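You operate a simulated robot arm through the tools that you are given. There is no shell and no other tool.

You run a simulated two-armed robot. Do the job below in one go: nothing can be reset, and whatever is moved stays where it is left.

## Task
Hold the green parts bin on the top of the belt bench steady with one hand, lift the film roll end out of it with the other and set it down on the top of the belt bench. Set down upright: film roll end.

Only the result counts: the job must be done as asked and must still hold three seconds after the hand-in. Knocking over, shifting, dropping, spilling or breaking anything else fails it.

## Robot
Two 7-joint arms with two-finger grippers on one trunk, on a base that moves. Base frame: it is fixed to the floor where the robot stands at the start and does not move with it; the origin is under the middle of the robot, x ahead of it, y to its left, z up; the surface under the hand at the start is at about z = 860. Lengths are in mm, angles in degrees, forces in N, time in s.
The left shoulder is at the start at [41, 175, 1228], the right one opposite. With the tool pointing down near the work surface each hand reaches from about 100 to 840 mm from the robot's upright axis, wherever it stands, measured 20 degrees to its own side. Places, roughly: green parts bin (13x15x8 cm) [500, 100, 900]; top of the belt bench [600, 300, 900]. Payload 2.94 kg a hand.
The tool frame of a hand sits at the grasp point between the pads (the TCP): z along the fingers, y along the line on which they close. The tips reach 30 mm beyond it. The gripper opens to 138 mm; its body begins 109 mm behind the TCP.
Orientation is that of the tool frame in the base frame, as a unit quaternion [w, x, y, z]. With the fingers straight down and closing along the base's y, the tool's x points along the base's -x, its y along +y and its z along -z.

## Interface
- The arms move only by the tool jog_arm. It takes "left_moves", "right_moves" or both (then of equal length, played together; a hand with none holds still); each is a list of rows, each a list of 7 numbers: the shift along the base's x, y, z in mm, then the turn, a rotation vector about the base's x, y, z in degrees, then the opening in per cent of the stroke, from 0 (shut) to 100 (fully open). In form: [[dx, dy, dz, ax, ay, az, fingers], ...]. A call has 1 to 20 rows; each row is the pose to reach, as a shift and turn from the pose commanded when the call began. A row lasts 0.2 s, in which the tool goes at most 50 mm and 8.6 degrees; a call with a longer step from one row to the next is refused whole, and so is a gripper value outside its range. Where a pose cannot be reached the arm comes as near as it can. A force on the tool above 40 N (or 10 N above the force at the start of the call, whichever is more), or a blocked arm, ends the call early, and 0.2 s more pass. The fingers move at their own pace (about 45 mm/s each) and stop on an object; they squeeze with about 42 N. The grip force told is the motor's: it shows also when the fingers shut on nothing. Time passes only in rows, and 0.2 s behind the last, so rows that repeat a pose let the fingers close. It gives the time, the measured TCP pose, the force on the tool (base axes), the opening and the grip force at its end, in the units of the frame above (readings bear some noise), with the torque about the TCP (base axes, N m) and any sound that the robot's microphone picked up.
- Cameras (640 x 400 px; columns grow to the right, rows downward): "scene" is now at [85.7, 10, 1685.4]; the picture's right is [0.16, -0.99, 0.00], its down [-0.89, -0.15, -0.43] and it looks along [0.42, 0.07, -0.90] (base axes); focal length 275 px, centre (320, 200). "left" rides on the left gripper at [71, -19, -146] in its tool frame; the picture's right is [0.26, 0.97, 0.00], its down [-0.85, 0.23, -0.48] and it looks along [-0.46, 0.12, 0.88] (tool axes); focal length 280 px, centre (320, 200). "right" rides on the right gripper at [71, 19, -146] in its tool frame; the picture's right is [-0.26, 0.97, 0.00], its down [-0.85, -0.23, -0.48] and it looks along [-0.46, -0.12, 0.88] (tool axes); focal length 280 px, centre (320, 200). There is no depth. A picture from a camera that has moved, and an enlarged one, comes with that camera's place and axes in the base frame and with its lens.
- camera(camera): a new picture of that camera. No time passes.
- raise_lower(by): moves the trunk up (or, below 0, down) by that many mm; the arms and the scene camera ride with it, the base frame stays. It gives what a move gives, with no picture.
- drive_base(legs): drives the robot by 1 to 6 legs, each [ahead, turn to the left] in mm and degrees, along the robot's own axes; the way and the turn of a leg run together, so that a leg with both is an arc; at most 1500 mm and 180 degrees a leg. The arms and the cameras ride along, it lands a little off, and it stops where it bumps. It gives what a move gives.
- head_to(pan, tilt): turns the head with the scene camera to pan (to the left, within 120 degrees either way) and tilt (down, from -29 to 69), counted from straight ahead of the robot (the tilt from the chest, where the trunk bows). It gives what a move gives.
- inspect(camera, box): a new picture of the part [left, top, right, bottom] of that camera's present view, enlarged. No time passes.
- hand_in(): hands the job in; it is judged then, once.

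Nothing tells you exact positions but the pictures and the camera data. Unless the task says otherwise, let go and move clear before handing in.

The tools are called as name(argument=value, ...) on one line, values as JSON. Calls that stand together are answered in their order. jog_arm: Moves the arms, as the interface text tells. Its arguments: {"type":"object","properties":{"left_moves":{"type":"array","items":{"type":"array","items":{"type":"number"}}},"right_moves":{"type":"array","items":{"type":"array","items":{"type":"number"}}}},"required":[]} The other tools are called the same way: raise_lower (by) moves the trunk up or down; drive_base (legs) drives the base; head_to (pan, tilt) turns the head that bears the scene camera; camera (camera) takes a picture; inspect (camera, box) takes an enlarged picture of a part of a camera's view; hand_in () hands the job in.

At the start:

```text
clock: 0.0
left_eef_pos: [496.5, 452.6, 1144.8]
left_tcp_rot: [0.0, -0.001, 1.0, 0.001]
left_wrist_force: [0.3, 0.8, -0.1]
left_ft_torque: [-0.03, 0.01, -0.04]
left_gripper_width: 137.8
left_finger_force: 0.0
right_eef_pos: [429.2, 39.7, 1237.1]
right_tcp_rot: [-0.001, -0.001, 1.0, 0.001]
right_wrist_force: [0.5, 0.4, 0.4]
right_ft_torque: [-0.01, 0.01, -0.02]
right_gripper_width: 138.0
right_finger_force: 0.1
trunk travel left (down, up): [-400.0, 334.0]
robot x, y, heading: [0.8, -0.9, 0.1]
head pan, tilt (commanded): [9.4, 64.7]
```

scene: 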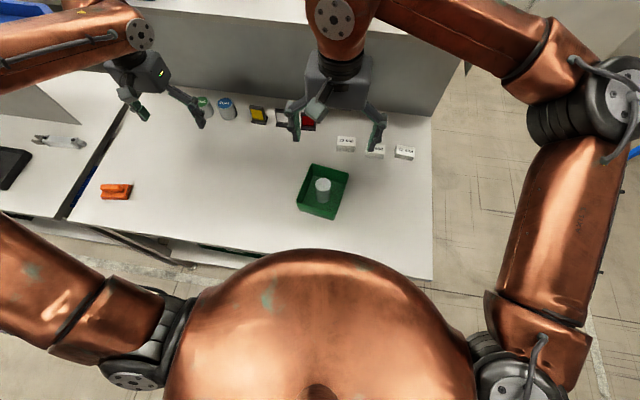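
right: 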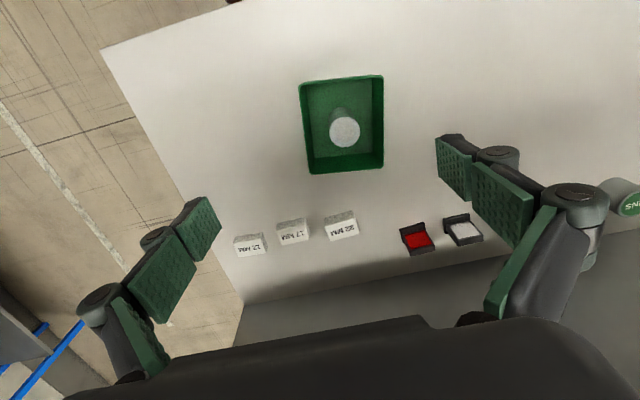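
left: 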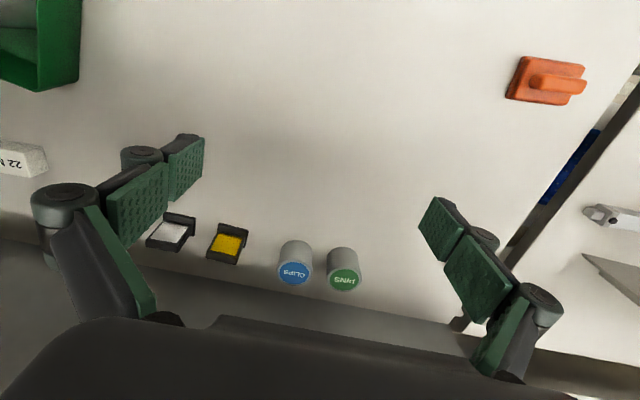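

I see the green bin with a light cylinder (the film roll end) in it, on the white bench roughly ahead of the robot at about [500, 80]. I'll take enlarged pictures first to find exact positions.

inspect(camera="scene", box=[270, 140, 380, 240])

inspect(camera="right", box=[270, 50, 420, 200])

inspect(camera="scene", box=[60, 60, 460, 300])

```text
4.00 times, centred on (325, 190) of scene
camera zoom: at [85.7, 10.0, 1685.4], right [0.16, -0.99, 0.0], down [-0.89, -0.15, -0.43], along [0.42, 0.07, -0.9], focal length 1098 px, centre (300, 240)
```

zoom: 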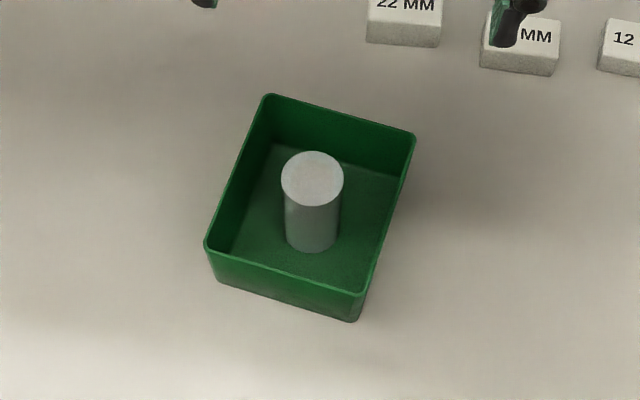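

```text
2.67 times, centred on (345, 125) of right
camera zoom: at [358.2, 57.9, 1382.9], right [0.26, 0.97, 0.0], down [0.85, -0.23, 0.47], along [0.46, -0.12, -0.88], focal length 748 px, centre (253, 400)
```

zoom: 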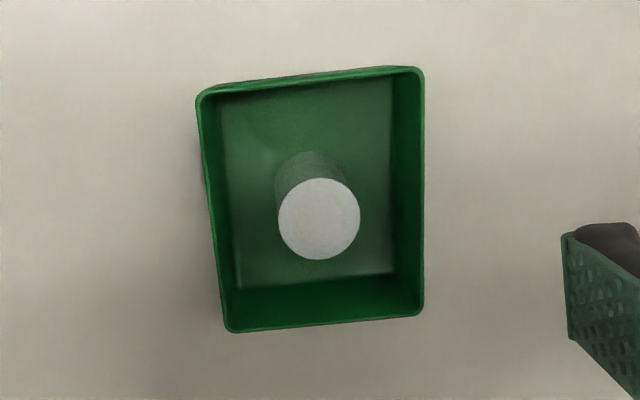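

```text
1.60 times, centred on (260, 180) of scene
camera zoom: at [85.7, 10.0, 1685.4], right [0.16, -0.99, 0.0], down [-0.89, -0.15, -0.43], along [0.42, 0.07, -0.9], focal length 439 px, centre (416, 232)
```

zoom: 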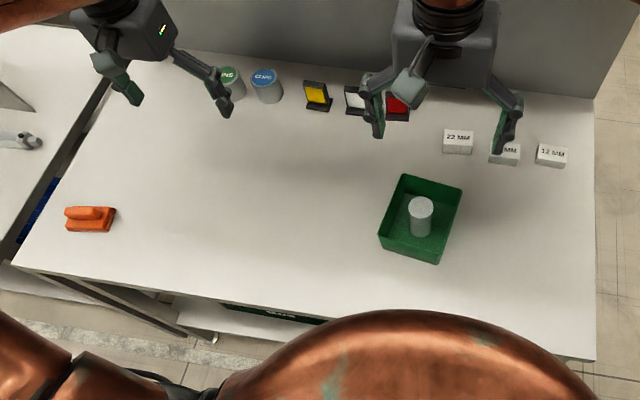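

The film roll end stands in the middle of the bin, with its top centre near [476, 66, 955] and about 46 mm across. The bin is centred near [477, 66], turned about -9°, with its rim at about z 940. The right hand will pinch the bin's near wall while leaning to the right, and the left hand will lift the roll, so I start by turning the right hand.

jog_arm(right_moves=[[-4, -10, -6, 0, 0, 8.1, 100], [-9, -19, -12, 0, 0, 16.2, 90], [-13, -28, -18, 0, 0, 24.3, 80], [-17, -38, -24, 0, 0, 32.4, 70], [-21, -48, -30, 0, 0, 40.5, 60], [-26, -57, -36, 0, 0, 48.6, 50], [-30, -66, -42, 0, 0, 56.7, 45], [-34, -76, -48, 0, 0, 64.8, 40], [-38, -86, -54, 0, 0, 72.9, 40], [-43, -95, -60, 0, 0, 81, 40], [-43, -95, -60, 0, 0, 81, 40]])

```text
clock: 2.4
left_eef_pos: [497.2, 452.5, 1144.9]
left_tcp_rot: [-0.001, -0.001, 1.0, 0.0]
left_wrist_force: [0.5, -0.2, 0.4]
left_ft_torque: [0.01, 0.01, 0.01]
left_gripper_width: 138.1
left_finger_force: 0.2
right_eef_pos: [387.5, -55.9, 1176.7]
right_tcp_rot: [-0.002, -0.651, 0.759, 0.0]
right_wrist_force: [-0.5, 0.8, -0.6]
right_ft_torque: [-0.01, 0.0, -0.04]
right_gripper_width: 55.3
right_finger_force: 0.0
trunk travel left (down, up): [-400.0, 334.0]
robot x, y, heading: [-1.7, -0.8, 0.0]
head pan, tilt (commanded): [9.4, 64.7]
```

The right hand has turned 81° as planned. Next I lean it 45° to the right about the bin's long axis, then look.

jog_arm(right_moves=[[0, -5, -8, 7.4, -1.18, 0, 40], [0, -10, -16, 14.8, -2.36, 0, 40], [0, -15, -24, 22.2, -3.54, 0, 40], [0, -20, -32, 29.6, -4.72, 0, 40], [0, -25, -40, 37.0, -5.9, 0, 40], [0, -30, -50, 44.4, -7.08, 0, 40], [0, -30, -60, 44.4, -7.08, 0, 40]])

camera(camera="scene")

camera(camera="right")

```text
clock: 4.0
left_eef_pos: [497.0, 451.1, 1145.7]
left_tcp_rot: [0.0, -0.001, 1.0, 0.0]
left_wrist_force: [0.4, -1.4, -0.6]
left_ft_torque: [0.01, 0.04, 0.02]
left_gripper_width: 138.1
left_finger_force: 0.0
right_eef_pos: [295.2, -98.9, 1153.7]
right_tcp_rot: [0.29, -0.6, 0.703, 0.248]
right_wrist_force: [-0.4, 0.3, -0.3]
right_ft_torque: [0.0, 0.03, 0.01]
right_gripper_width: 55.1
right_finger_force: 0.0
right hand out of reach, approached as far as the arm can: row 2, 3, 4, 5, 6, 7
trunk travel left (down, up): [-400.0, 334.0]
robot x, y, heading: [3.3, -2.6, 0.0]
head pan, tilt (commanded): [9.4, 64.7]
```

```text
taken
camera scene: at [85.8, 8.8, 1685.5], right [0.16, -0.99, 0.0], down [-0.89, -0.15, -0.43], along [0.42, 0.07, -0.9], focal length 275 px, centre (320, 200)
```

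scene: 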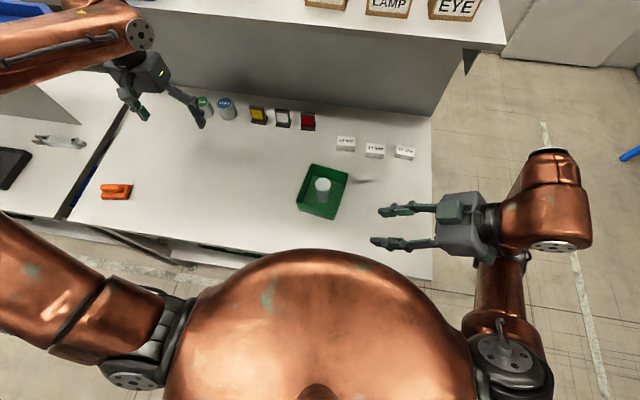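

```text
taken
camera right: at [251.2, -246.7, 1207.5], right [-0.92, 0.34, 0.19], down [0.27, 0.23, 0.94], along [0.27, 0.91, -0.3], focal length 280 px, centre (320, 200)
```

right: 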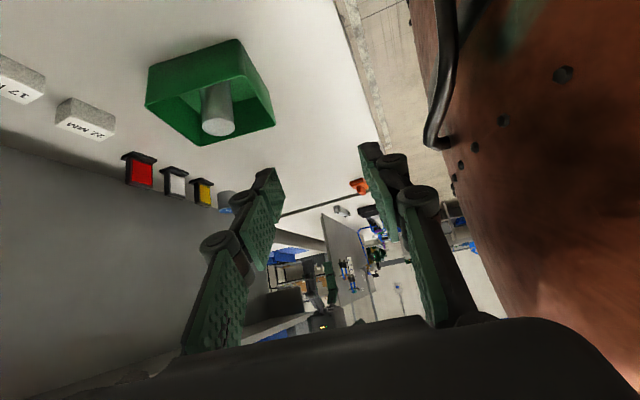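

The leaned pose at that spot is out of the right arm's reach; it leaned correctly but drifted back toward the chest. I'll undo the lean and the turn and use a more natural hold instead: pinch the bin's right wall with the hand leaning back toward the robot, after backing the base off a little. First I unlean the hand and look behind the robot.

jog_arm(right_moves=[[0, -5, 15, -7.4, 1.18, 0, 40], [0, -10, 30, -14.8, 2.36, 0, 40], [0, -15, 45, -22.2, 3.54, 0, 40], [0, -15, 60, -29.6, 4.72, 0, 40], [0, -15, 70, -37.0, 5.9, 0, 40], [0, -15, 80, -44.4, 7.08, 0, 40], [0, -15, 80, -44.4, 7.08, 0, 40]])

head_to(pan=120, tilt=35)

camera(camera="scene")

head_to(pan=-120, tilt=35)

camera(camera="scene")

```text
clock: 5.6
left_eef_pos: [497.1, 453.1, 1146.4]
left_tcp_rot: [0.0, 0.0, 1.0, 0.0]
left_wrist_force: [-0.1, -0.2, -1.2]
left_ft_torque: [0.02, 0.02, 0.01]
left_gripper_width: 137.9
left_finger_force: 0.1
right_eef_pos: [294.3, -114.0, 1237.3]
right_tcp_rot: [-0.002, -0.65, 0.76, 0.002]
right_wrist_force: [-0.1, -1.2, -0.5]
right_ft_torque: [0.01, 0.0, 0.03]
right_gripper_width: 55.1
right_finger_force: 0.0
trunk travel left (down, up): [-400.0, 334.0]
robot x, y, heading: [-1.5, 2.2, -0.1]
head pan, tilt (commanded): [9.4, 64.7]
```

```text
clock: 7.5
left_eef_pos: [495.3, 452.9, 1145.2]
left_tcp_rot: [-0.001, 0.0, 1.0, 0.0]
left_wrist_force: [0.2, 0.9, 0.0]
left_ft_torque: [-0.01, 0.02, -0.03]
left_gripper_width: 137.9
left_finger_force: 0.1
right_eef_pos: [294.3, -112.4, 1237.8]
right_tcp_rot: [0.0, -0.65, 0.76, 0.001]
right_wrist_force: [0.4, 0.1, 0.7]
right_ft_torque: [0.04, -0.01, 0.01]
right_gripper_width: 55.3
right_finger_force: 0.1
trunk travel left (down, up): [-400.0, 334.0]
robot x, y, heading: [-1.2, -1.1, 0.2]
head pan, tilt (commanded): [120.0, 35.0]
```

```text
taken
camera scene: at [-18.5, 76.2, 1725.0], right [0.87, 0.5, 0.0], down [0.29, -0.5, -0.82], along [-0.41, 0.71, -0.57], focal length 275 px, centre (320, 200)
```

scene: 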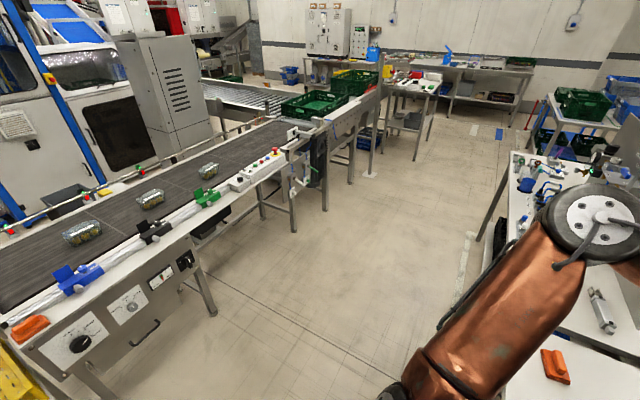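

```text
clock: 10.9
left_eef_pos: [497.6, 452.6, 1145.8]
left_tcp_rot: [0.0, 0.0, 1.0, 0.0]
left_wrist_force: [-0.1, -0.5, -0.2]
left_ft_torque: [-0.03, 0.04, 0.02]
left_gripper_width: 138.3
left_finger_force: 0.0
right_eef_pos: [293.9, -112.6, 1237.5]
right_tcp_rot: [-0.001, -0.65, 0.76, 0.0]
right_wrist_force: [0.5, -0.4, -0.1]
right_ft_torque: [0.02, 0.0, 0.01]
right_gripper_width: 55.0
right_finger_force: 0.2
trunk travel left (down, up): [-400.0, 334.0]
robot x, y, heading: [2.0, -0.4, 0.1]
head pan, tilt (commanded): [-120.0, 35.0]
```

```text
taken
camera scene: at [-18.6, -76.4, 1725.0], right [-0.87, 0.5, 0.0], down [0.29, 0.5, -0.82], along [-0.41, -0.71, -0.57], focal length 275 px, centre (320, 200)
```

scene: 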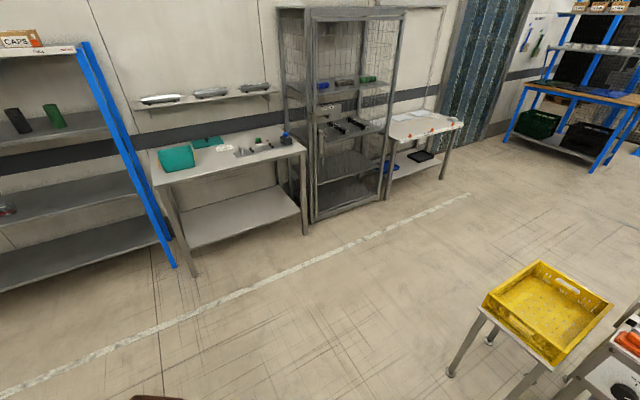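

Behind the robot there is roughly 0.9 m of free floor before the conveyor, so backing off 200 mm is safe. I'll do that and turn the head back to the bin.

drive_base(legs=[[-200, 0]])

head_to(pan=4, tilt=52)

camera(camera="scene")

```text
clock: 12.5
left_eef_pos: [294.7, 451.9, 1144.6]
left_tcp_rot: [0.001, 0.0, 1.0, 0.0]
left_wrist_force: [-0.2, 0.7, 1.3]
left_ft_torque: [-0.01, -0.05, 0.0]
left_gripper_width: 138.1
left_finger_force: 0.0
right_eef_pos: [91.5, -113.3, 1238.5]
right_tcp_rot: [0.0, -0.65, 0.76, 0.0]
right_wrist_force: [-0.8, -0.4, -1.0]
right_ft_torque: [-0.01, -0.11, 0.01]
right_gripper_width: 55.6
right_finger_force: 0.1
trunk travel left (down, up): [-400.0, 334.0]
robot x, y, heading: [-203.5, -1.9, -0.1]
head pan, tilt (commanded): [-120.0, 35.0]
```

```text
clock: 14.5
left_eef_pos: [297.6, 452.8, 1144.9]
left_tcp_rot: [0.0, -0.001, 1.0, 0.0]
left_wrist_force: [-0.2, -0.3, -0.2]
left_ft_torque: [0.02, 0.01, 0.03]
left_gripper_width: 137.8
left_finger_force: 0.0
right_eef_pos: [94.2, -112.6, 1237.3]
right_tcp_rot: [-0.001, -0.65, 0.76, 0.0]
right_wrist_force: [-0.6, 0.3, -0.5]
right_ft_torque: [-0.03, 0.01, -0.01]
right_gripper_width: 55.1
right_finger_force: 0.1
trunk travel left (down, up): [-400.0, 334.0]
robot x, y, heading: [-203.3, -2.7, 0.1]
head pan, tilt (commanded): [4.0, 52.0]
```

```text
taken
camera scene: at [-100.3, 5.1, 1700.6], right [0.07, -1.0, 0.0], down [-0.79, -0.05, -0.62], along [0.61, 0.04, -0.79], focal length 275 px, centre (320, 200)
```

scene: 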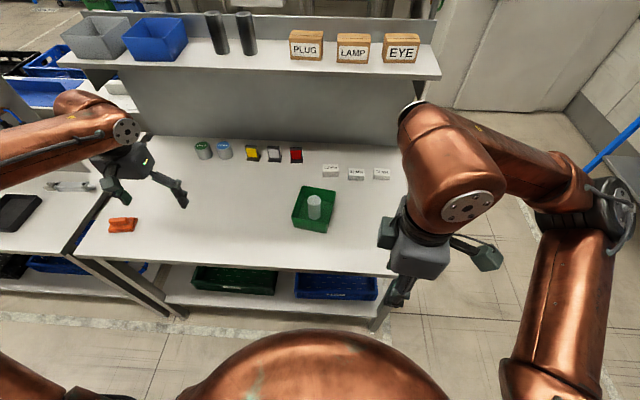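

The robot is backed off. Now I turn the right hand to line up with the bin's right wall (yaw -9°) and bring it forward at a safe height.

jog_arm(right_moves=[[20, 8, -6, 0, 0, -8.2, 40], [40, 18, -12, 0, 0, -16.4, 40], [62, 28, -18, 0, 0, -24.6, 40], [84, 40, -24, 0, 0, -32.8, 40], [106, 52, -32, 0, 0, -41, 40], [128, 65, -40, 0, 0, -49.2, 40], [150, 78, -48, 0, 0, -57.4, 40], [172, 90, -56, 0, 0, -65.6, 40], [194, 102, -64, 0, 0, -73.8, 40], [216, 114, -72, 0, 0, -82, 40], [236, 126, -80, 0, 0, -90, 40], [236, 126, -80, 0, 0, -90, 40]])

```text
clock: 17.1
left_eef_pos: [296.9, 451.6, 1145.1]
left_tcp_rot: [0.001, 0.0, 1.0, 0.0]
left_wrist_force: [0.5, -0.2, 0.0]
left_ft_torque: [0.0, -0.01, 0.0]
left_gripper_width: 137.9
left_finger_force: 0.2
right_eef_pos: [328.7, 13.7, 1157.0]
right_tcp_rot: [0.0, 0.079, 0.997, 0.001]
right_wrist_force: [0.1, 0.2, -0.6]
right_ft_torque: [0.01, -0.01, 0.0]
right_gripper_width: 55.3
right_finger_force: 0.1
trunk travel left (down, up): [-400.0, 334.0]
robot x, y, heading: [-199.5, 4.2, -0.0]
head pan, tilt (commanded): [4.0, 52.0]
```

jog_arm(right_moves=[[0, 0, 0, -1.26, -7.9, 0, 40], [0, 0, -5, -2.5, -15.8, 0, 40], [0, 0, -10, -3.75, -23.7, 0, 40], [0, 0, -20, -5.0, -31.6, 0, 40], [0, 0, -30, -6.26, -39.5, 0, 40], [0, 0, -30, -6.26, -39.5, 0, 40]])

camera(camera="scene")

camera(camera="right")

```text
clock: 18.5
left_eef_pos: [296.7, 451.3, 1145.6]
left_tcp_rot: [0.0, 0.0, 1.0, 0.0]
left_wrist_force: [-0.2, -0.3, -1.0]
left_ft_torque: [0.02, 0.01, -0.02]
left_gripper_width: 138.0
left_finger_force: 0.0
right_eef_pos: [330.0, 13.8, 1127.8]
right_tcp_rot: [0.34, 0.073, 0.937, -0.026]
right_wrist_force: [0.6, 0.3, 0.9]
right_ft_torque: [0.0, 0.01, 0.01]
right_gripper_width: 55.1
right_finger_force: 0.2
trunk travel left (down, up): [-400.0, 334.0]
robot x, y, heading: [-202.5, 2.2, 0.1]
head pan, tilt (commanded): [4.0, 52.0]
```

```text
taken
camera scene: at [-100.1, 4.8, 1700.6], right [0.07, -1.0, 0.0], down [-0.79, -0.05, -0.62], along [0.61, 0.04, -0.79], focal length 275 px, centre (320, 200)
```

scene: 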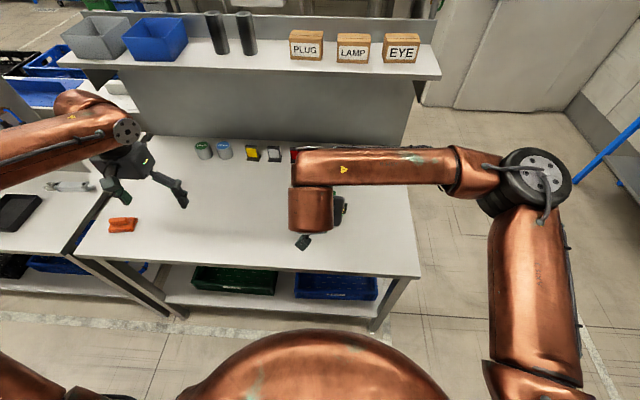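

```text
taken
camera right: at [185.8, 55.7, 1194.8], right [0.35, 0.92, 0.17], down [0.3, -0.28, 0.91], along [0.89, -0.26, -0.38], focal length 280 px, centre (320, 200)
```

right: 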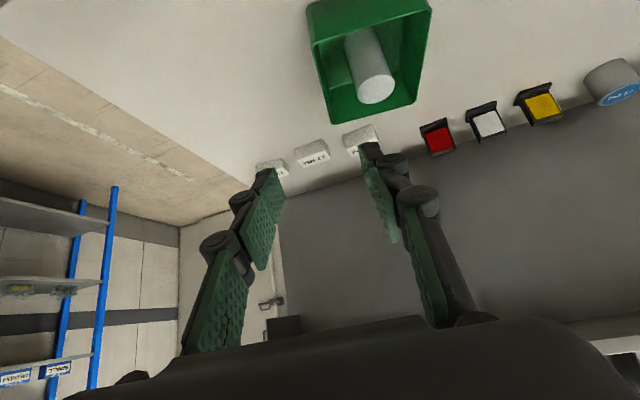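

The right hand leans as wanted and the arm keeps clear of the chest. I take an enlarged view of the bin from here to sharpen its height and place.

inspect(camera="right", box=[270, 0, 470, 130])

inspect(camera="right", box=[160, 120, 480, 340])

```text
3.08 times, centred on (370, 65) of right
camera zoom: at [185.8, 55.7, 1194.8], right [0.35, 0.92, 0.17], down [0.3, -0.28, 0.91], along [0.89, -0.26, -0.38], focal length 863 px, centre (166, 615)
```

zoom: 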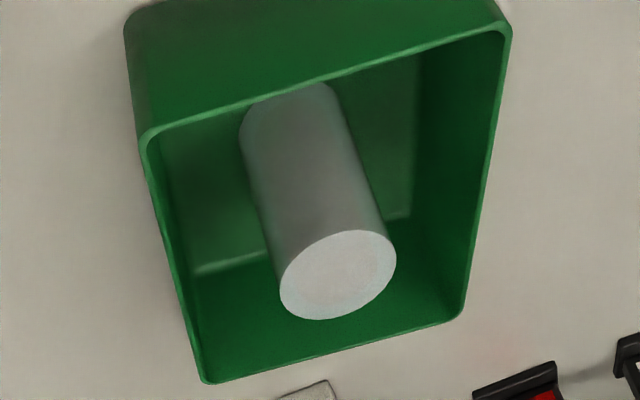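

```text
1.82 times, centred on (320, 230) of right
camera zoom: at [185.8, 55.7, 1194.8], right [0.35, 0.92, 0.17], down [0.3, -0.28, 0.91], along [0.89, -0.26, -0.38], focal length 510 px, centre (320, 146)
```

zoom: 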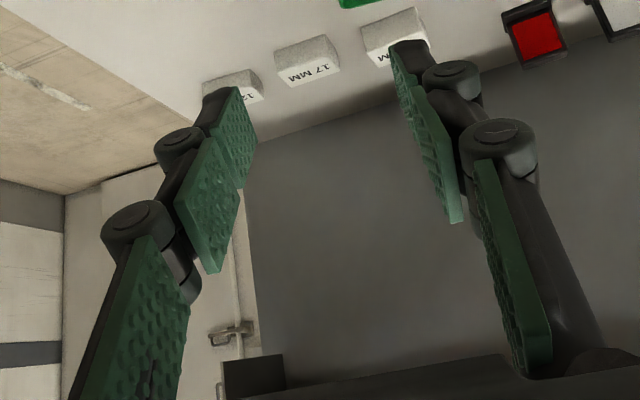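

Measured again with a wider baseline: bin centre [479, 66], rim at z ≈ 932, outer size about 150 × 130, and roll top at [479, 65, 948]. I bring the right hand to a pre-grasp pose just behind and above the near end of the bin's right wall with the fingers narrowed. Meanwhile the left hand turns so its camera sits on the far-left side and it can close along the bin's long axis.

jog_arm(right_moves=[[6, 1, -15, 0, 0, 0, 30], [12, 2, -40, 0, 0, 0, 22], [18, 3, -65, 0, 0, 0, 20], [26, 4, -90, 0, 0, 0, 20], [34, 6, -110, 0, 0, 0, 20], [34.6, 6, -122, 0, 0, 0, 20], [34.6, 6, -122, 0, 0, 0, 20]], left_moves=[[10, -10, 2, 0, 0, -8.2, 90], [20, -20, 4, 0, 0, -16.4, 85], [30, -30, 6, 0, 0, -24.6, 80], [40, -45, 8, 0, 0, -32.8, 75], [50, -60, 10, 0, 0, -41, 70], [60, -75, 10, 0, 0, -49.2, 65], [70, -90, 10, 0, 0, -57.4, 60]])

camera(camera="right")

camera(camera="scene")

```text
clock: 20.1
left_eef_pos: [366.9, 360.9, 1153.3]
left_tcp_rot: [0.0, 0.482, 0.876, 0.0]
left_wrist_force: [-0.3, -0.2, -0.9]
left_ft_torque: [0.01, 0.03, 0.0]
left_gripper_width: 82.9
left_finger_force: 0.1
right_eef_pos: [364.4, 19.6, 1005.8]
right_tcp_rot: [0.34, 0.073, 0.937, -0.026]
right_wrist_force: [0.7, -0.9, 0.7]
right_ft_torque: [-0.01, 0.0, 0.03]
right_gripper_width: 27.6
right_finger_force: 0.1
trunk travel left (down, up): [-400.0, 334.0]
robot x, y, heading: [-201.3, -3.6, -0.1]
head pan, tilt (commanded): [4.0, 52.0]
```

```text
taken
camera right: at [220.5, 61.0, 1072.1], right [0.35, 0.92, 0.17], down [0.31, -0.28, 0.91], along [0.89, -0.26, -0.38], focal length 280 px, centre (320, 200)
```

right: 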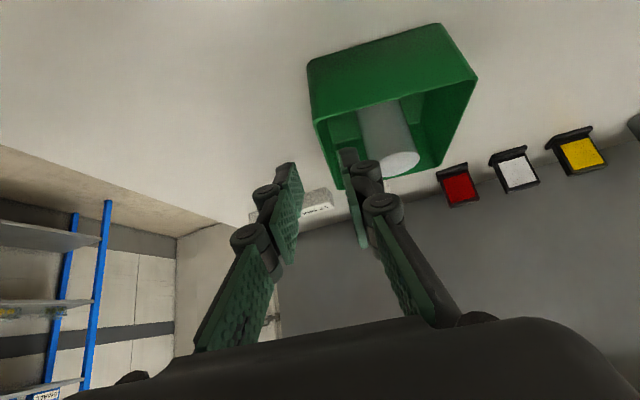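

```text
taken
camera scene: at [-99.9, 4.8, 1700.5], right [0.07, -1.0, 0.0], down [-0.79, -0.05, -0.62], along [0.61, 0.04, -0.79], focal length 275 px, centre (320, 200)
```

scene: 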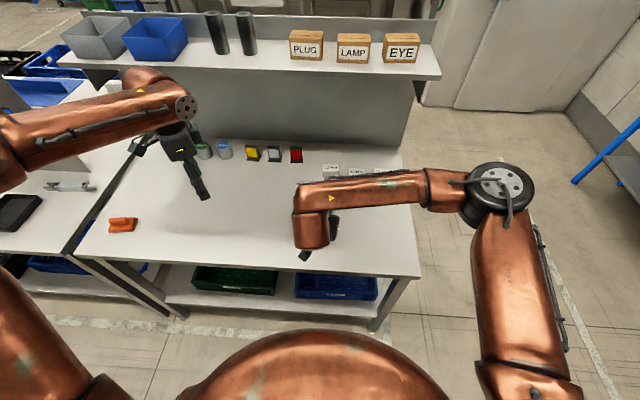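

jog_arm(left_moves=[[18, -28, -2, 0, 0, -7, 60], [36, -56, -5, 0, 0, -14, 60], [56, -84, -8, 0, 0, -21, 60], [74, -112, -12, 0, 0, -28, 60], [92, -140, -16, 0, 0, -35, 60], [112, -170, -20, 0, 0, -41.6, 60], [112, -170, -20, 0, 0, -41.6, 60]])

camera(camera="left")

inspect(camera="right", box=[220, 10, 500, 210])

```text
clock: 21.7
left_eef_pos: [369.2, 268.5, 1138.7]
left_tcp_rot: [0.002, 0.761, 0.649, 0.0]
left_wrist_force: [0.3, 0.0, -0.3]
left_ft_torque: [-0.01, -0.02, -0.02]
left_gripper_width: 82.7
left_finger_force: 0.1
left hand out of reach, approached as far as the arm can: row 2, 3, 4, 5, 6, 7
right_eef_pos: [363.8, 19.0, 1004.5]
right_tcp_rot: [0.341, 0.073, 0.937, -0.027]
right_wrist_force: [0.1, -0.6, -0.8]
right_ft_torque: [-0.05, -0.02, 0.0]
right_gripper_width: 27.4
right_finger_force: 0.1
trunk travel left (down, up): [-400.0, 334.0]
robot x, y, heading: [-199.4, 2.8, 0.1]
head pan, tilt (commanded): [4.0, 52.0]
```

```text
taken
camera left: at [359.1, 341.6, 1285.7], right [0.99, 0.11, 0.0], down [0.09, -0.87, 0.48], along [0.05, -0.48, -0.88], focal length 280 px, centre (320, 200)
```

left: 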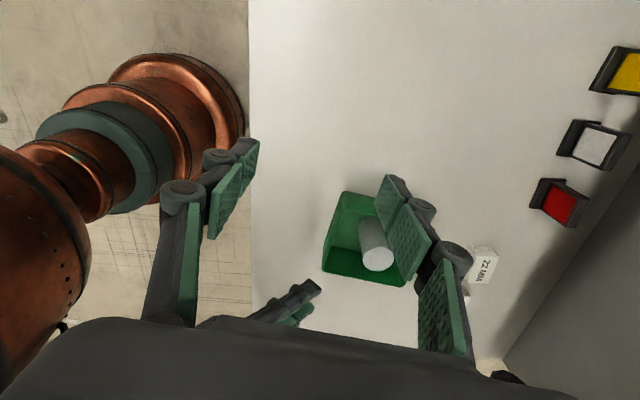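

```text
2.00 times, centred on (360, 110) of right
camera zoom: at [220.0, 61.5, 1072.6], right [0.35, 0.92, 0.17], down [0.31, -0.28, 0.91], along [0.89, -0.26, -0.38], focal length 561 px, centre (240, 380)
```

zoom: 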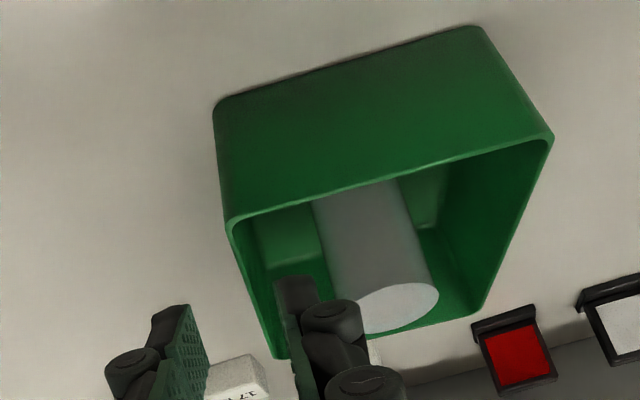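

The left hand cannot keep that much turn when reaching out, so I'll turn it the other way to about +35°, closing on the bin's diagonal, which also stays clear of the right fingers. The right-hand view matches my bin model within about a millimetre, and I zoom in on the wall to place the pinch.

jog_arm(left_moves=[[0, 10, 5, 0, 0, 8.4, 60], [0, 20, 10, 0, 0, 16.8, 60], [0, 25, 10, 0, 0, 25.2, 60], [0, 30, 10, 0, 0, 33.6, 60], [0, 30, 10, 0, 0, 42, 60], [5, 30, 10, 0, 0, 50.4, 60], [10, 30, 10, 0, 0, 58.8, 60], [15, 30, 10, 0, 0, 67.2, 60], [20, 25, 10, 0, 0, 75.6, 60], [25, 20, 10, 0, 0, 84, 60], [30, 15, 10, 0, 0, 92.4, 60], [40, 10, 10, 0, 0, 100.8, 60], [50, 5, 10, 0, 0, 109.2, 60], [60, 0, 10, 0, 0, 117.6, 60], [70, 0, 10, 0, 0, 126, 60], [80, 0, 10, 0, 0, 134, 60], [80, 0, 10, 0, 0, 134, 60]])

inspect(camera="right", box=[290, 100, 390, 200])

camera(camera="left")

camera(camera="scene")

```text
clock: 25.3
left_eef_pos: [386.0, 297.6, 1147.6]
left_tcp_rot: [0.001, -0.301, 0.954, -0.001]
left_wrist_force: [-0.1, -0.3, 0.6]
left_ft_torque: [0.03, -0.04, -0.01]
left_gripper_width: 82.6
left_finger_force: 0.0
left hand out of reach, approached as far as the arm can: row 9, 10, 11, 12, 13, 14, 15, 16, 17
right_eef_pos: [365.1, 19.6, 1006.0]
right_tcp_rot: [0.34, 0.073, 0.937, -0.027]
right_wrist_force: [0.7, -0.1, 0.2]
right_ft_torque: [0.01, -0.01, 0.0]
right_gripper_width: 27.4
right_finger_force: 0.1
trunk travel left (down, up): [-400.0, 334.0]
robot x, y, heading: [-203.0, 0.3, 0.1]
head pan, tilt (commanded): [4.0, 52.0]
```

```text
4.00 times, centred on (340, 150) of right
camera zoom: at [220.2, 61.2, 1072.5], right [0.35, 0.92, 0.17], down [0.31, -0.28, 0.91], along [0.89, -0.26, -0.38], focal length 1122 px, centre (240, 400)
```

zoom: 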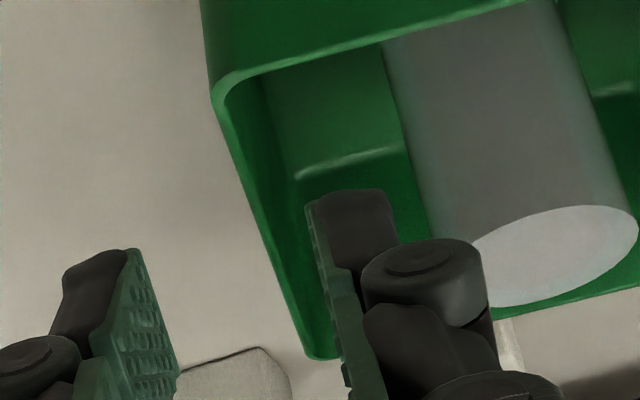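

```text
taken
camera left: at [338.6, 241.3, 1294.9], right [-0.77, 0.64, 0.0], down [0.56, 0.68, 0.48], along [0.31, 0.37, -0.88], focal length 280 px, centre (320, 200)
```

left: 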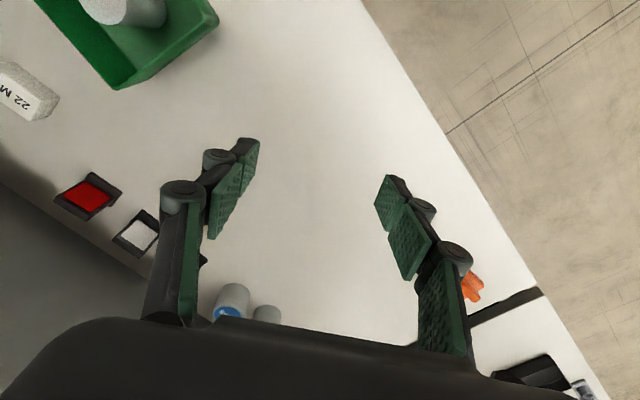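

```text
taken
camera scene: at [-100.3, 5.1, 1700.6], right [0.07, -1.0, 0.0], down [-0.79, -0.05, -0.62], along [0.61, 0.04, -0.79], focal length 275 px, centre (320, 200)
```

scene: 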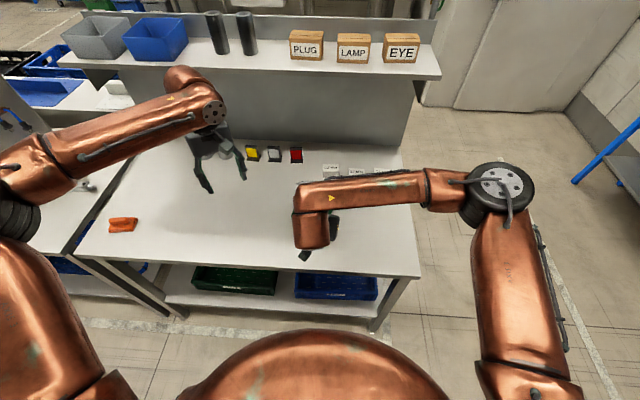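

jog_arm(left_moves=[[0, 0, 0, 0, 0, -7, 60], [0, 0, 0, 0, 0, -14, 60], [0, 0, 0, 0, 0, -21, 60], [0, 0, 0, 0, 0, -28, 60], [0, 0, 0, 0, 0, -35, 60], [20, -10, 0, 0, 0, -35, 60], [40, -20, -5, 0, 0, -35, 60], [60, -35, -10, 0, 0, -35, 60], [60, -35, -10, 0, 0, -35, 60]])

camera(camera="scene")

```text
clock: 27.3
left_eef_pos: [387.1, 299.6, 1150.4]
left_tcp_rot: [0.0, -0.001, 1.0, 0.0]
left_wrist_force: [-0.4, 0.2, 0.5]
left_ft_torque: [0.0, 0.01, 0.01]
left_gripper_width: 82.3
left_finger_force: 0.1
left hand out of reach, approached as far as the arm can: row 6, 7, 8, 9
right_eef_pos: [362.8, 20.3, 1005.4]
right_tcp_rot: [0.34, 0.073, 0.937, -0.027]
right_wrist_force: [-0.2, 0.5, -0.2]
right_ft_torque: [0.0, -0.01, 0.01]
right_gripper_width: 27.7
right_finger_force: 0.0
trunk travel left (down, up): [-400.0, 334.0]
robot x, y, heading: [-200.4, -2.3, 0.0]
head pan, tilt (commanded): [4.0, 52.0]
```

```text
taken
camera scene: at [-100.3, 5.2, 1700.6], right [0.07, -1.0, 0.0], down [-0.79, -0.05, -0.62], along [0.61, 0.04, -0.79], focal length 275 px, centre (320, 200)
```

scene: 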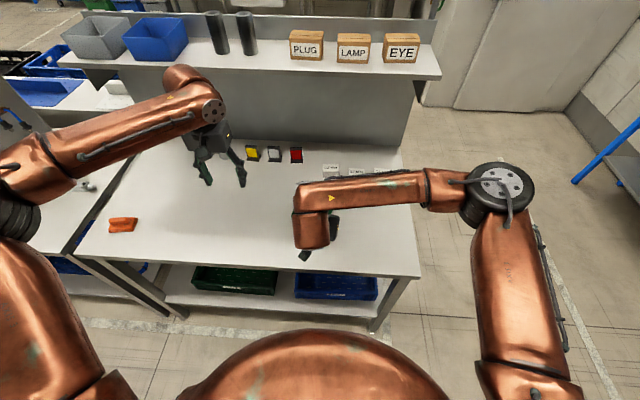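

The left hand seems limited at this height, so I'll lower it toward the bench, where the reach is longer, and try again well away from the other items.

jog_arm(left_moves=[[0, -10, -25, 0, 0, 0, 60], [0, -20, -50, 0, 0, 0, 60], [0, -30, -75, 0, 0, 0, 60], [0, -40, -100, 0, 0, 0, 60], [15, -50, -100, 0, 0, 0, 60], [30, -60, -100, 0, 0, 0, 60], [45, -70, -100, 0, 0, 0, 60], [60, -80, -100, 0, 0, 0, 60], [60, -80, -100, 0, 0, 0, 60]])

camera(camera="scene")

```text
clock: 29.3
left_eef_pos: [365.7, 280.3, 1062.6]
left_tcp_rot: [0.001, 0.0, 1.0, -0.001]
left_wrist_force: [0.2, -0.4, -0.2]
left_ft_torque: [-0.02, -0.01, -0.01]
left_gripper_width: 82.8
left_finger_force: 0.0
left hand out of reach, approached as far as the arm can: row 1, 2, 3, 4, 5, 6, 7, 8, 9
right_eef_pos: [363.4, 19.1, 1006.0]
right_tcp_rot: [0.34, 0.073, 0.937, -0.026]
right_wrist_force: [-0.6, 0.5, 0.5]
right_ft_torque: [0.0, -0.03, -0.03]
right_gripper_width: 27.6
right_finger_force: 0.1
trunk travel left (down, up): [-400.0, 334.0]
robot x, y, heading: [-201.9, 1.6, 0.2]
head pan, tilt (commanded): [4.0, 52.0]
```

```text
taken
camera scene: at [-100.3, 5.2, 1700.6], right [0.07, -1.0, 0.0], down [-0.79, -0.05, -0.62], along [0.61, 0.04, -0.79], focal length 275 px, centre (320, 200)
```

scene: 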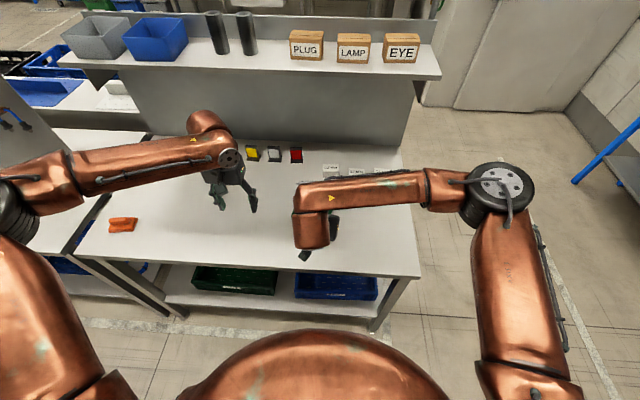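

The left arm seems stuck in an awkward elbow posture from the big turn. I'll bring it back to where it started and approach again without that turn.

jog_arm(left_moves=[[-10, 30, 10, 0, 0, 0, 60], [-20, 60, 25, 0, 0, 0, 60], [-30, 90, 40, 0, 0, 0, 60], [-45, 120, 55, 0, 0, 0, 60], [-60, 145, 70, 0, 0, 0, 60], [-68, 170, 82, 0, 0, 0, 60], [-68, 170, 82, 0, 0, 0, 60]])

camera(camera="scene")

```text
clock: 30.9
left_eef_pos: [297.1, 450.4, 1145.6]
left_tcp_rot: [0.0, 0.001, 1.0, 0.0]
left_wrist_force: [0.0, 1.6, 0.7]
left_ft_torque: [0.02, 0.05, 0.0]
left_gripper_width: 82.8
left_finger_force: 0.1
right_eef_pos: [364.8, 18.5, 1005.9]
right_tcp_rot: [0.34, 0.072, 0.937, -0.025]
right_wrist_force: [-0.5, -1.0, 0.2]
right_ft_torque: [0.01, 0.03, -0.01]
right_gripper_width: 27.3
right_finger_force: 0.1
trunk travel left (down, up): [-400.0, 334.0]
robot x, y, heading: [-199.6, 3.2, 0.1]
head pan, tilt (commanded): [4.0, 52.0]
```

```text
taken
camera scene: at [-100.0, 4.7, 1700.5], right [0.07, -1.0, 0.0], down [-0.79, -0.05, -0.62], along [0.61, 0.04, -0.79], focal length 275 px, centre (320, 200)
```

scene: 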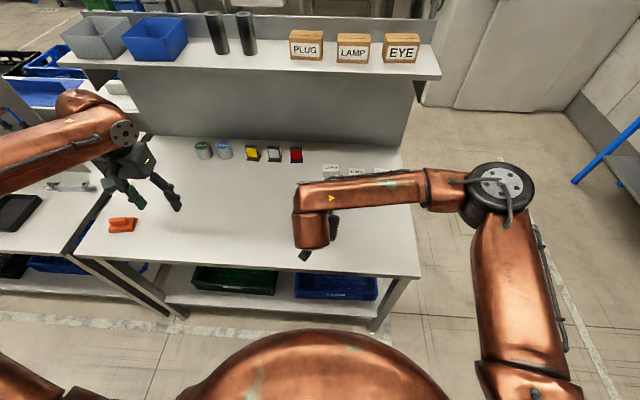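

jog_arm(left_moves=[[0, -40, -10, 0, 0, 0, 60], [0, -80, -20, 0, 0, 0, 60], [0, -120, -30, 0, 0, 0, 60], [0, -160, -40, 0, 0, 0, 60], [0, -200, -50, 0, 0, 0, 60], [0, -240, -60, 0, 0, 0, 60], [30, -270, -60, 0, 0, 0, 60], [60, -280, -60, 0, 0, 0, 60], [90, -290, -60, 0, 0, 0, 60], [90, -290, -60, 0, 0, 0, 60]])

camera(camera="scene")

```text
clock: 33.1
left_eef_pos: [322.0, 219.8, 1097.9]
left_tcp_rot: [0.002, 0.0, 1.0, 0.0]
left_wrist_force: [0.8, -0.1, 0.2]
left_ft_torque: [0.01, 0.01, 0.01]
left_gripper_width: 82.9
left_finger_force: 0.0
left hand out of reach, approached as far as the arm can: row 7, 8, 9, 10
right_eef_pos: [363.5, 19.6, 1005.8]
right_tcp_rot: [0.341, 0.073, 0.937, -0.025]
right_wrist_force: [0.6, 0.1, -1.1]
right_ft_torque: [0.03, -0.01, -0.01]
right_gripper_width: 27.5
right_finger_force: 0.2
trunk travel left (down, up): [-400.0, 334.0]
robot x, y, heading: [-200.4, 2.4, 0.2]
head pan, tilt (commanded): [4.0, 52.0]
```

```text
taken
camera scene: at [-100.5, 4.9, 1700.6], right [0.07, -1.0, 0.0], down [-0.79, -0.05, -0.62], along [0.61, 0.04, -0.79], focal length 275 px, centre (320, 200)
```

scene: 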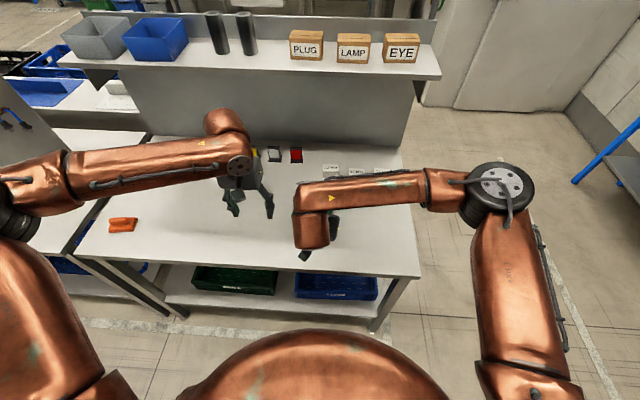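

The left arm stalls because its elbow is swung far out to the left. I'll try straightening it forward on its own side first, at a safe height above the bench items, and then sweep in toward the bin.

jog_arm(left_moves=[[-5, 40, 10, 0, 0, 0, 60], [-10, 80, 20, 0, 0, 0, 60], [-15, 120, 30, 0, 0, 0, 60], [-15, 160, 40, 0, 0, 0, 60], [-15, 200, 40, 0, 0, 0, 60], [20, 210, 30, 0, 0, 0, 60], [55, 210, 20, 0, 0, 0, 60], [90, 210, 10, 0, 0, 0, 60], [125, 210, 0, 0, 0, 0, 60], [160, 210, 0, 0, 0, 0, 60], [180, 210, 0, 0, 0, 0, 60], [180, 210, 0, 0, 0, 0, 60]])

camera(camera="scene")

```text
clock: 35.7
left_eef_pos: [427.6, 434.5, 1103.8]
left_tcp_rot: [0.002, 0.0, 1.0, 0.0]
left_wrist_force: [0.0, -0.8, 0.6]
left_ft_torque: [0.0, -0.02, 0.01]
left_gripper_width: 82.8
left_finger_force: 0.0
left hand out of reach, approached as far as the arm can: row 9, 10, 11, 12
right_eef_pos: [364.3, 19.0, 1006.0]
right_tcp_rot: [0.341, 0.072, 0.937, -0.025]
right_wrist_force: [-0.4, -0.5, 0.0]
right_ft_torque: [0.04, 0.05, -0.01]
right_gripper_width: 27.5
right_finger_force: 0.0
trunk travel left (down, up): [-400.0, 334.0]
robot x, y, heading: [-201.9, -1.7, -0.1]
head pan, tilt (commanded): [4.0, 52.0]
```

```text
taken
camera scene: at [-100.8, 4.9, 1700.6], right [0.07, -1.0, 0.0], down [-0.79, -0.05, -0.62], along [0.61, 0.04, -0.79], focal length 275 px, centre (320, 200)
```

scene: 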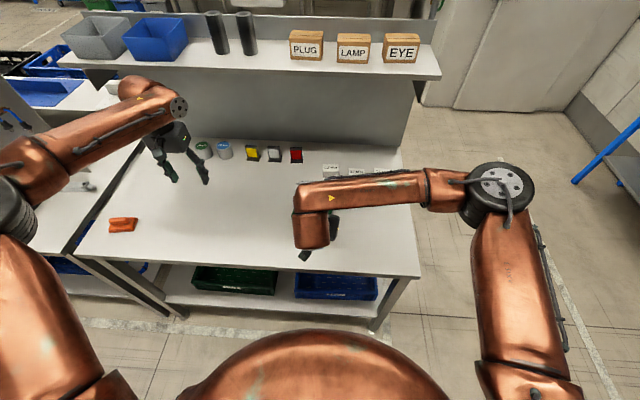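

The stalls all happen with the left elbow high, so I'll lower the left hand close to bench height over the empty area of the bench and then move toward the bin from there.

jog_arm(left_moves=[[-20, -20, -20, 0, 0, 0, 60], [-40, -40, -45, 0, 0, 0, 60], [-50, -60, -70, 0, 0, 0, 60], [-60, -80, -95, 0, 0, 0, 60], [-60, -100, -115, 0, 0, 0, 60], [-60, -100, -130, 0, 0, 0, 60], [-60, -100, -130, 0, 0, 0, 60]])

camera(camera="scene")

```text
clock: 37.3
left_eef_pos: [363.1, 339.1, 973.7]
left_tcp_rot: [0.001, 0.001, 1.0, -0.001]
left_wrist_force: [-0.1, -0.5, 0.4]
left_ft_torque: [-0.01, 0.03, -0.02]
left_gripper_width: 82.5
left_finger_force: 0.1
left hand out of reach, approached as far as the arm can: row 6, 7
right_eef_pos: [364.0, 18.7, 1005.6]
right_tcp_rot: [0.34, 0.073, 0.937, -0.026]
right_wrist_force: [0.9, -0.6, -0.6]
right_ft_torque: [0.02, -0.01, -0.01]
right_gripper_width: 27.6
right_finger_force: 0.2
trunk travel left (down, up): [-400.0, 334.0]
robot x, y, heading: [-202.4, 3.1, -0.0]
head pan, tilt (commanded): [4.0, 52.0]
```

```text
taken
camera scene: at [-99.9, 5.1, 1700.5], right [0.07, -1.0, 0.0], down [-0.79, -0.05, -0.62], along [0.61, 0.04, -0.79], focal length 275 px, centre (320, 200)
```

scene: 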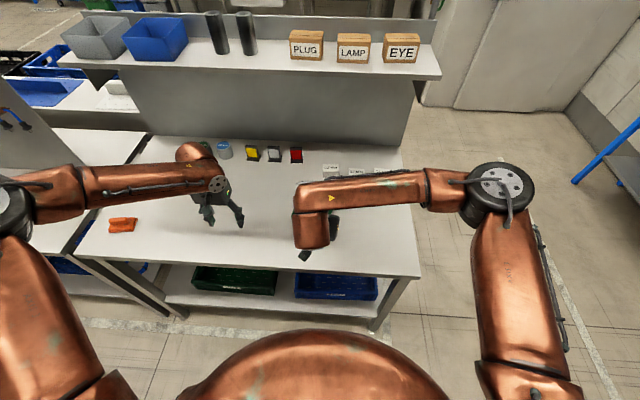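

The elbow stays put in every stalled pose, so a shoulder limit is holding the left arm in this posture. I turn the head to look at the left arm and understand it.

head_to(pan=60, tilt=45)

camera(camera="scene")

head_to(pan=-45, tilt=45)

camera(camera="scene")

```text
clock: 38.6
left_eef_pos: [362.7, 339.6, 974.2]
left_tcp_rot: [0.001, 0.0, 1.0, -0.001]
left_wrist_force: [-1.4, 0.5, -0.1]
left_ft_torque: [0.0, 0.01, 0.01]
left_gripper_width: 82.6
left_finger_force: 0.0
right_eef_pos: [365.2, 19.6, 1005.8]
right_tcp_rot: [0.34, 0.072, 0.937, -0.026]
right_wrist_force: [0.3, 0.4, 0.8]
right_ft_torque: [0.0, 0.02, -0.04]
right_gripper_width: 27.6
right_finger_force: 0.0
trunk travel left (down, up): [-400.0, 334.0]
robot x, y, heading: [-200.9, 1.6, -0.1]
head pan, tilt (commanded): [60.0, 45.0]
```

```text
taken
camera scene: at [-134.4, 70.4, 1710.1], right [0.87, -0.5, 0.0], down [-0.35, -0.61, -0.71], along [0.35, 0.61, -0.71], focal length 275 px, centre (320, 200)
```

scene: 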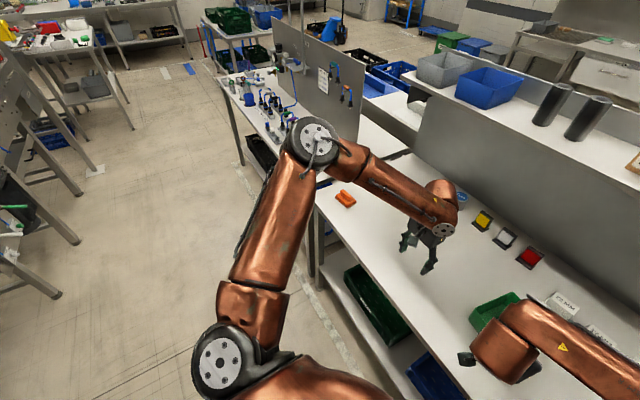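

```text
clock: 40.4
left_eef_pos: [364.3, 338.8, 975.1]
left_tcp_rot: [0.001, 0.0, 1.0, -0.001]
left_wrist_force: [-0.1, -0.5, 0.5]
left_ft_torque: [0.02, -0.02, -0.03]
left_gripper_width: 82.8
left_finger_force: 0.0
right_eef_pos: [363.5, 19.1, 1006.0]
right_tcp_rot: [0.34, 0.072, 0.937, -0.026]
right_wrist_force: [0.1, -0.2, 0.6]
right_ft_torque: [0.0, 0.02, -0.01]
right_gripper_width: 27.4
right_finger_force: 0.0
trunk travel left (down, up): [-400.0, 334.0]
robot x, y, heading: [-198.3, -0.6, -0.2]
head pan, tilt (commanded): [-45.0, 45.0]
```

```text
taken
camera scene: at [-117.7, -57.4, 1710.1], right [-0.71, -0.71, 0.0], down [-0.5, 0.5, -0.71], along [0.5, -0.5, -0.71], focal length 275 px, centre (320, 200)
```

scene: 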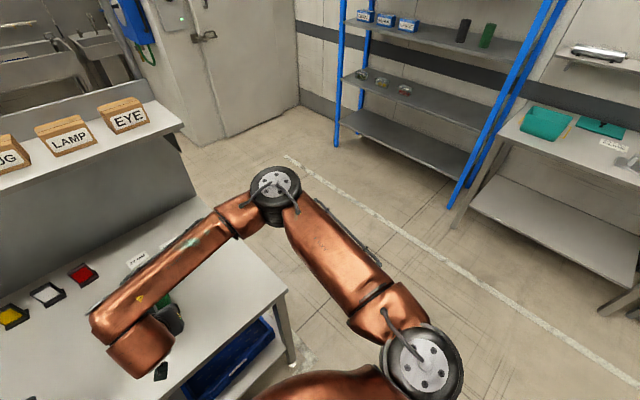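

Both arms hold their elbows up and out, and the left one is stuck wide. I'll fold the left hand in close to the body, clear of the bench, and reach forward again so the elbow can settle differently.

jog_arm(left_moves=[[-30, 0, 20, 0, 0, 0, 60], [-65, 0, 40, 0, 0, 0, 60], [-100, 0, 50, 0, 0, 0, 60], [-135, 0, 50, 0, 0, 0, 60], [-170, 0, 50, 0, 0, 0, 60], [-205, -10, 50, 0, 0, 0, 60], [-240, -20, 50, 0, 0, 0, 60], [-270, -30, 50, 0, 0, 0, 60], [-270, -30, 50, 0, 0, 0, 60]])

head_to(pan=30, tilt=52)

camera(camera="scene")

```text
clock: 42.4
left_eef_pos: [163.4, 323.9, 1021.2]
left_tcp_rot: [-0.006, 0.01, 1.0, -0.004]
left_wrist_force: [0.1, -0.1, 0.0]
left_ft_torque: [0.01, 0.0, 0.0]
left_gripper_width: 82.9
left_finger_force: 0.1
left hand out of reach, approached as far as the arm can: row 6, 7, 8, 9
right_eef_pos: [365.0, 18.6, 1007.2]
right_tcp_rot: [0.34, 0.072, 0.937, -0.026]
right_wrist_force: [1.1, 0.1, 0.2]
right_ft_torque: [0.0, 0.01, -0.01]
right_gripper_width: 27.4
right_finger_force: 0.1
trunk travel left (down, up): [-400.0, 334.0]
robot x, y, heading: [-199.1, 1.7, 0.0]
head pan, tilt (commanded): [-45.0, 45.0]
```

```text
clock: 43.9
left_eef_pos: [163.1, 322.2, 1021.0]
left_tcp_rot: [-0.007, 0.009, 1.0, -0.004]
left_wrist_force: [-0.7, 0.0, -0.6]
left_ft_torque: [-0.01, 0.03, 0.03]
left_gripper_width: 82.7
left_finger_force: 0.1
right_eef_pos: [364.2, 19.9, 1006.3]
right_tcp_rot: [0.34, 0.073, 0.937, -0.026]
right_wrist_force: [0.4, 0.5, 0.5]
right_ft_torque: [-0.04, 0.0, 0.0]
right_gripper_width: 27.6
right_finger_force: 0.1
trunk travel left (down, up): [-400.0, 334.0]
robot x, y, heading: [-203.5, 1.0, -0.0]
head pan, tilt (commanded): [30.0, 52.0]
```

```text
taken
camera scene: at [-110.2, 37.6, 1700.6], right [0.5, -0.87, 0.0], down [-0.68, -0.39, -0.62], along [0.53, 0.31, -0.79], focal length 275 px, centre (320, 200)
```

scene: 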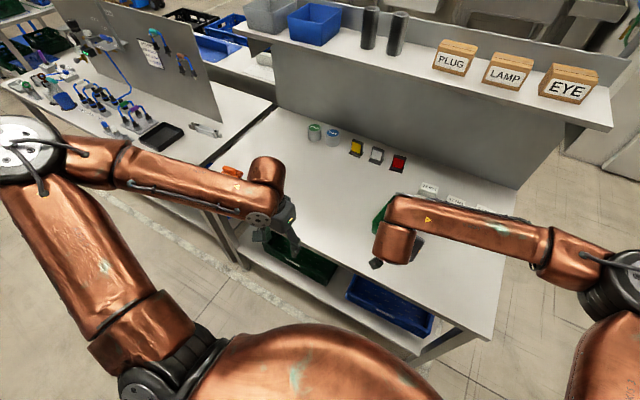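

The left arm needs to pass its elbow inward. I'll pull the right hand back to the right to make room, and bring the left hand up high and inward, mirroring the right arm's starting posture.

jog_arm(right_moves=[[-20, -5, 30, 0, 0, 0, 20], [-40, -20, 60, 0, 0, 0, 20], [-55, -50, 90, 0, 0, 0, 20], [-65, -85, 110, 0, 0, 0, 20], [-70, -120, 120, 0, 0, 0, 20], [-70, -155, 120, 0, 0, 0, 20], [-70, -185, 120, 0, 0, 0, 20], [-70, -210, 120, 0, 0, 0, 20], [-70, -210, 120, 0, 0, 0, 20]], left_moves=[[10, 0, 30, 0, 0, 0, 60], [20, 0, 65, 0, 0, 0, 60], [30, 0, 100, 0, 0, 0, 60], [40, 0, 140, 0, 0, 0, 60], [50, 0, 180, 0, 0, 0, 60], [60, 0, 220, 0, 0, 0, 60], [60, 0, 250, 0, 0, 0, 60], [60, 0, 270, 0, 0, 0, 60], [60, 0, 270, 0, 0, 0, 60]])

camera(camera="scene")

```text
clock: 45.9
left_eef_pos: [219.4, 324.6, 1289.3]
left_tcp_rot: [0.0, 0.001, 1.0, 0.0]
left_wrist_force: [0.2, -0.4, 0.3]
left_ft_torque: [-0.02, 0.0, -0.03]
left_gripper_width: 82.9
left_finger_force: 0.0
right_eef_pos: [295.3, -187.2, 1124.8]
right_tcp_rot: [0.341, 0.072, 0.937, -0.026]
right_wrist_force: [-0.9, -0.2, -0.3]
right_ft_torque: [0.02, 0.0, -0.04]
right_gripper_width: 27.6
right_finger_force: 0.0
trunk travel left (down, up): [-400.0, 334.0]
robot x, y, heading: [-202.1, -0.7, -0.1]
head pan, tilt (commanded): [30.0, 52.0]
```

```text
taken
camera scene: at [-109.9, 38.7, 1700.5], right [0.5, -0.87, 0.0], down [-0.68, -0.39, -0.61], along [0.53, 0.31, -0.79], focal length 275 px, centre (320, 200)
```

scene: 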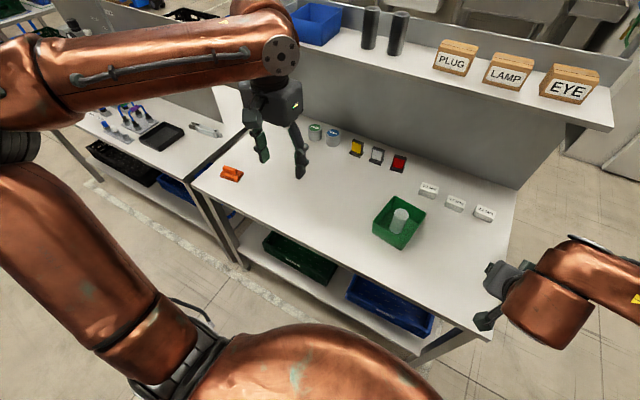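

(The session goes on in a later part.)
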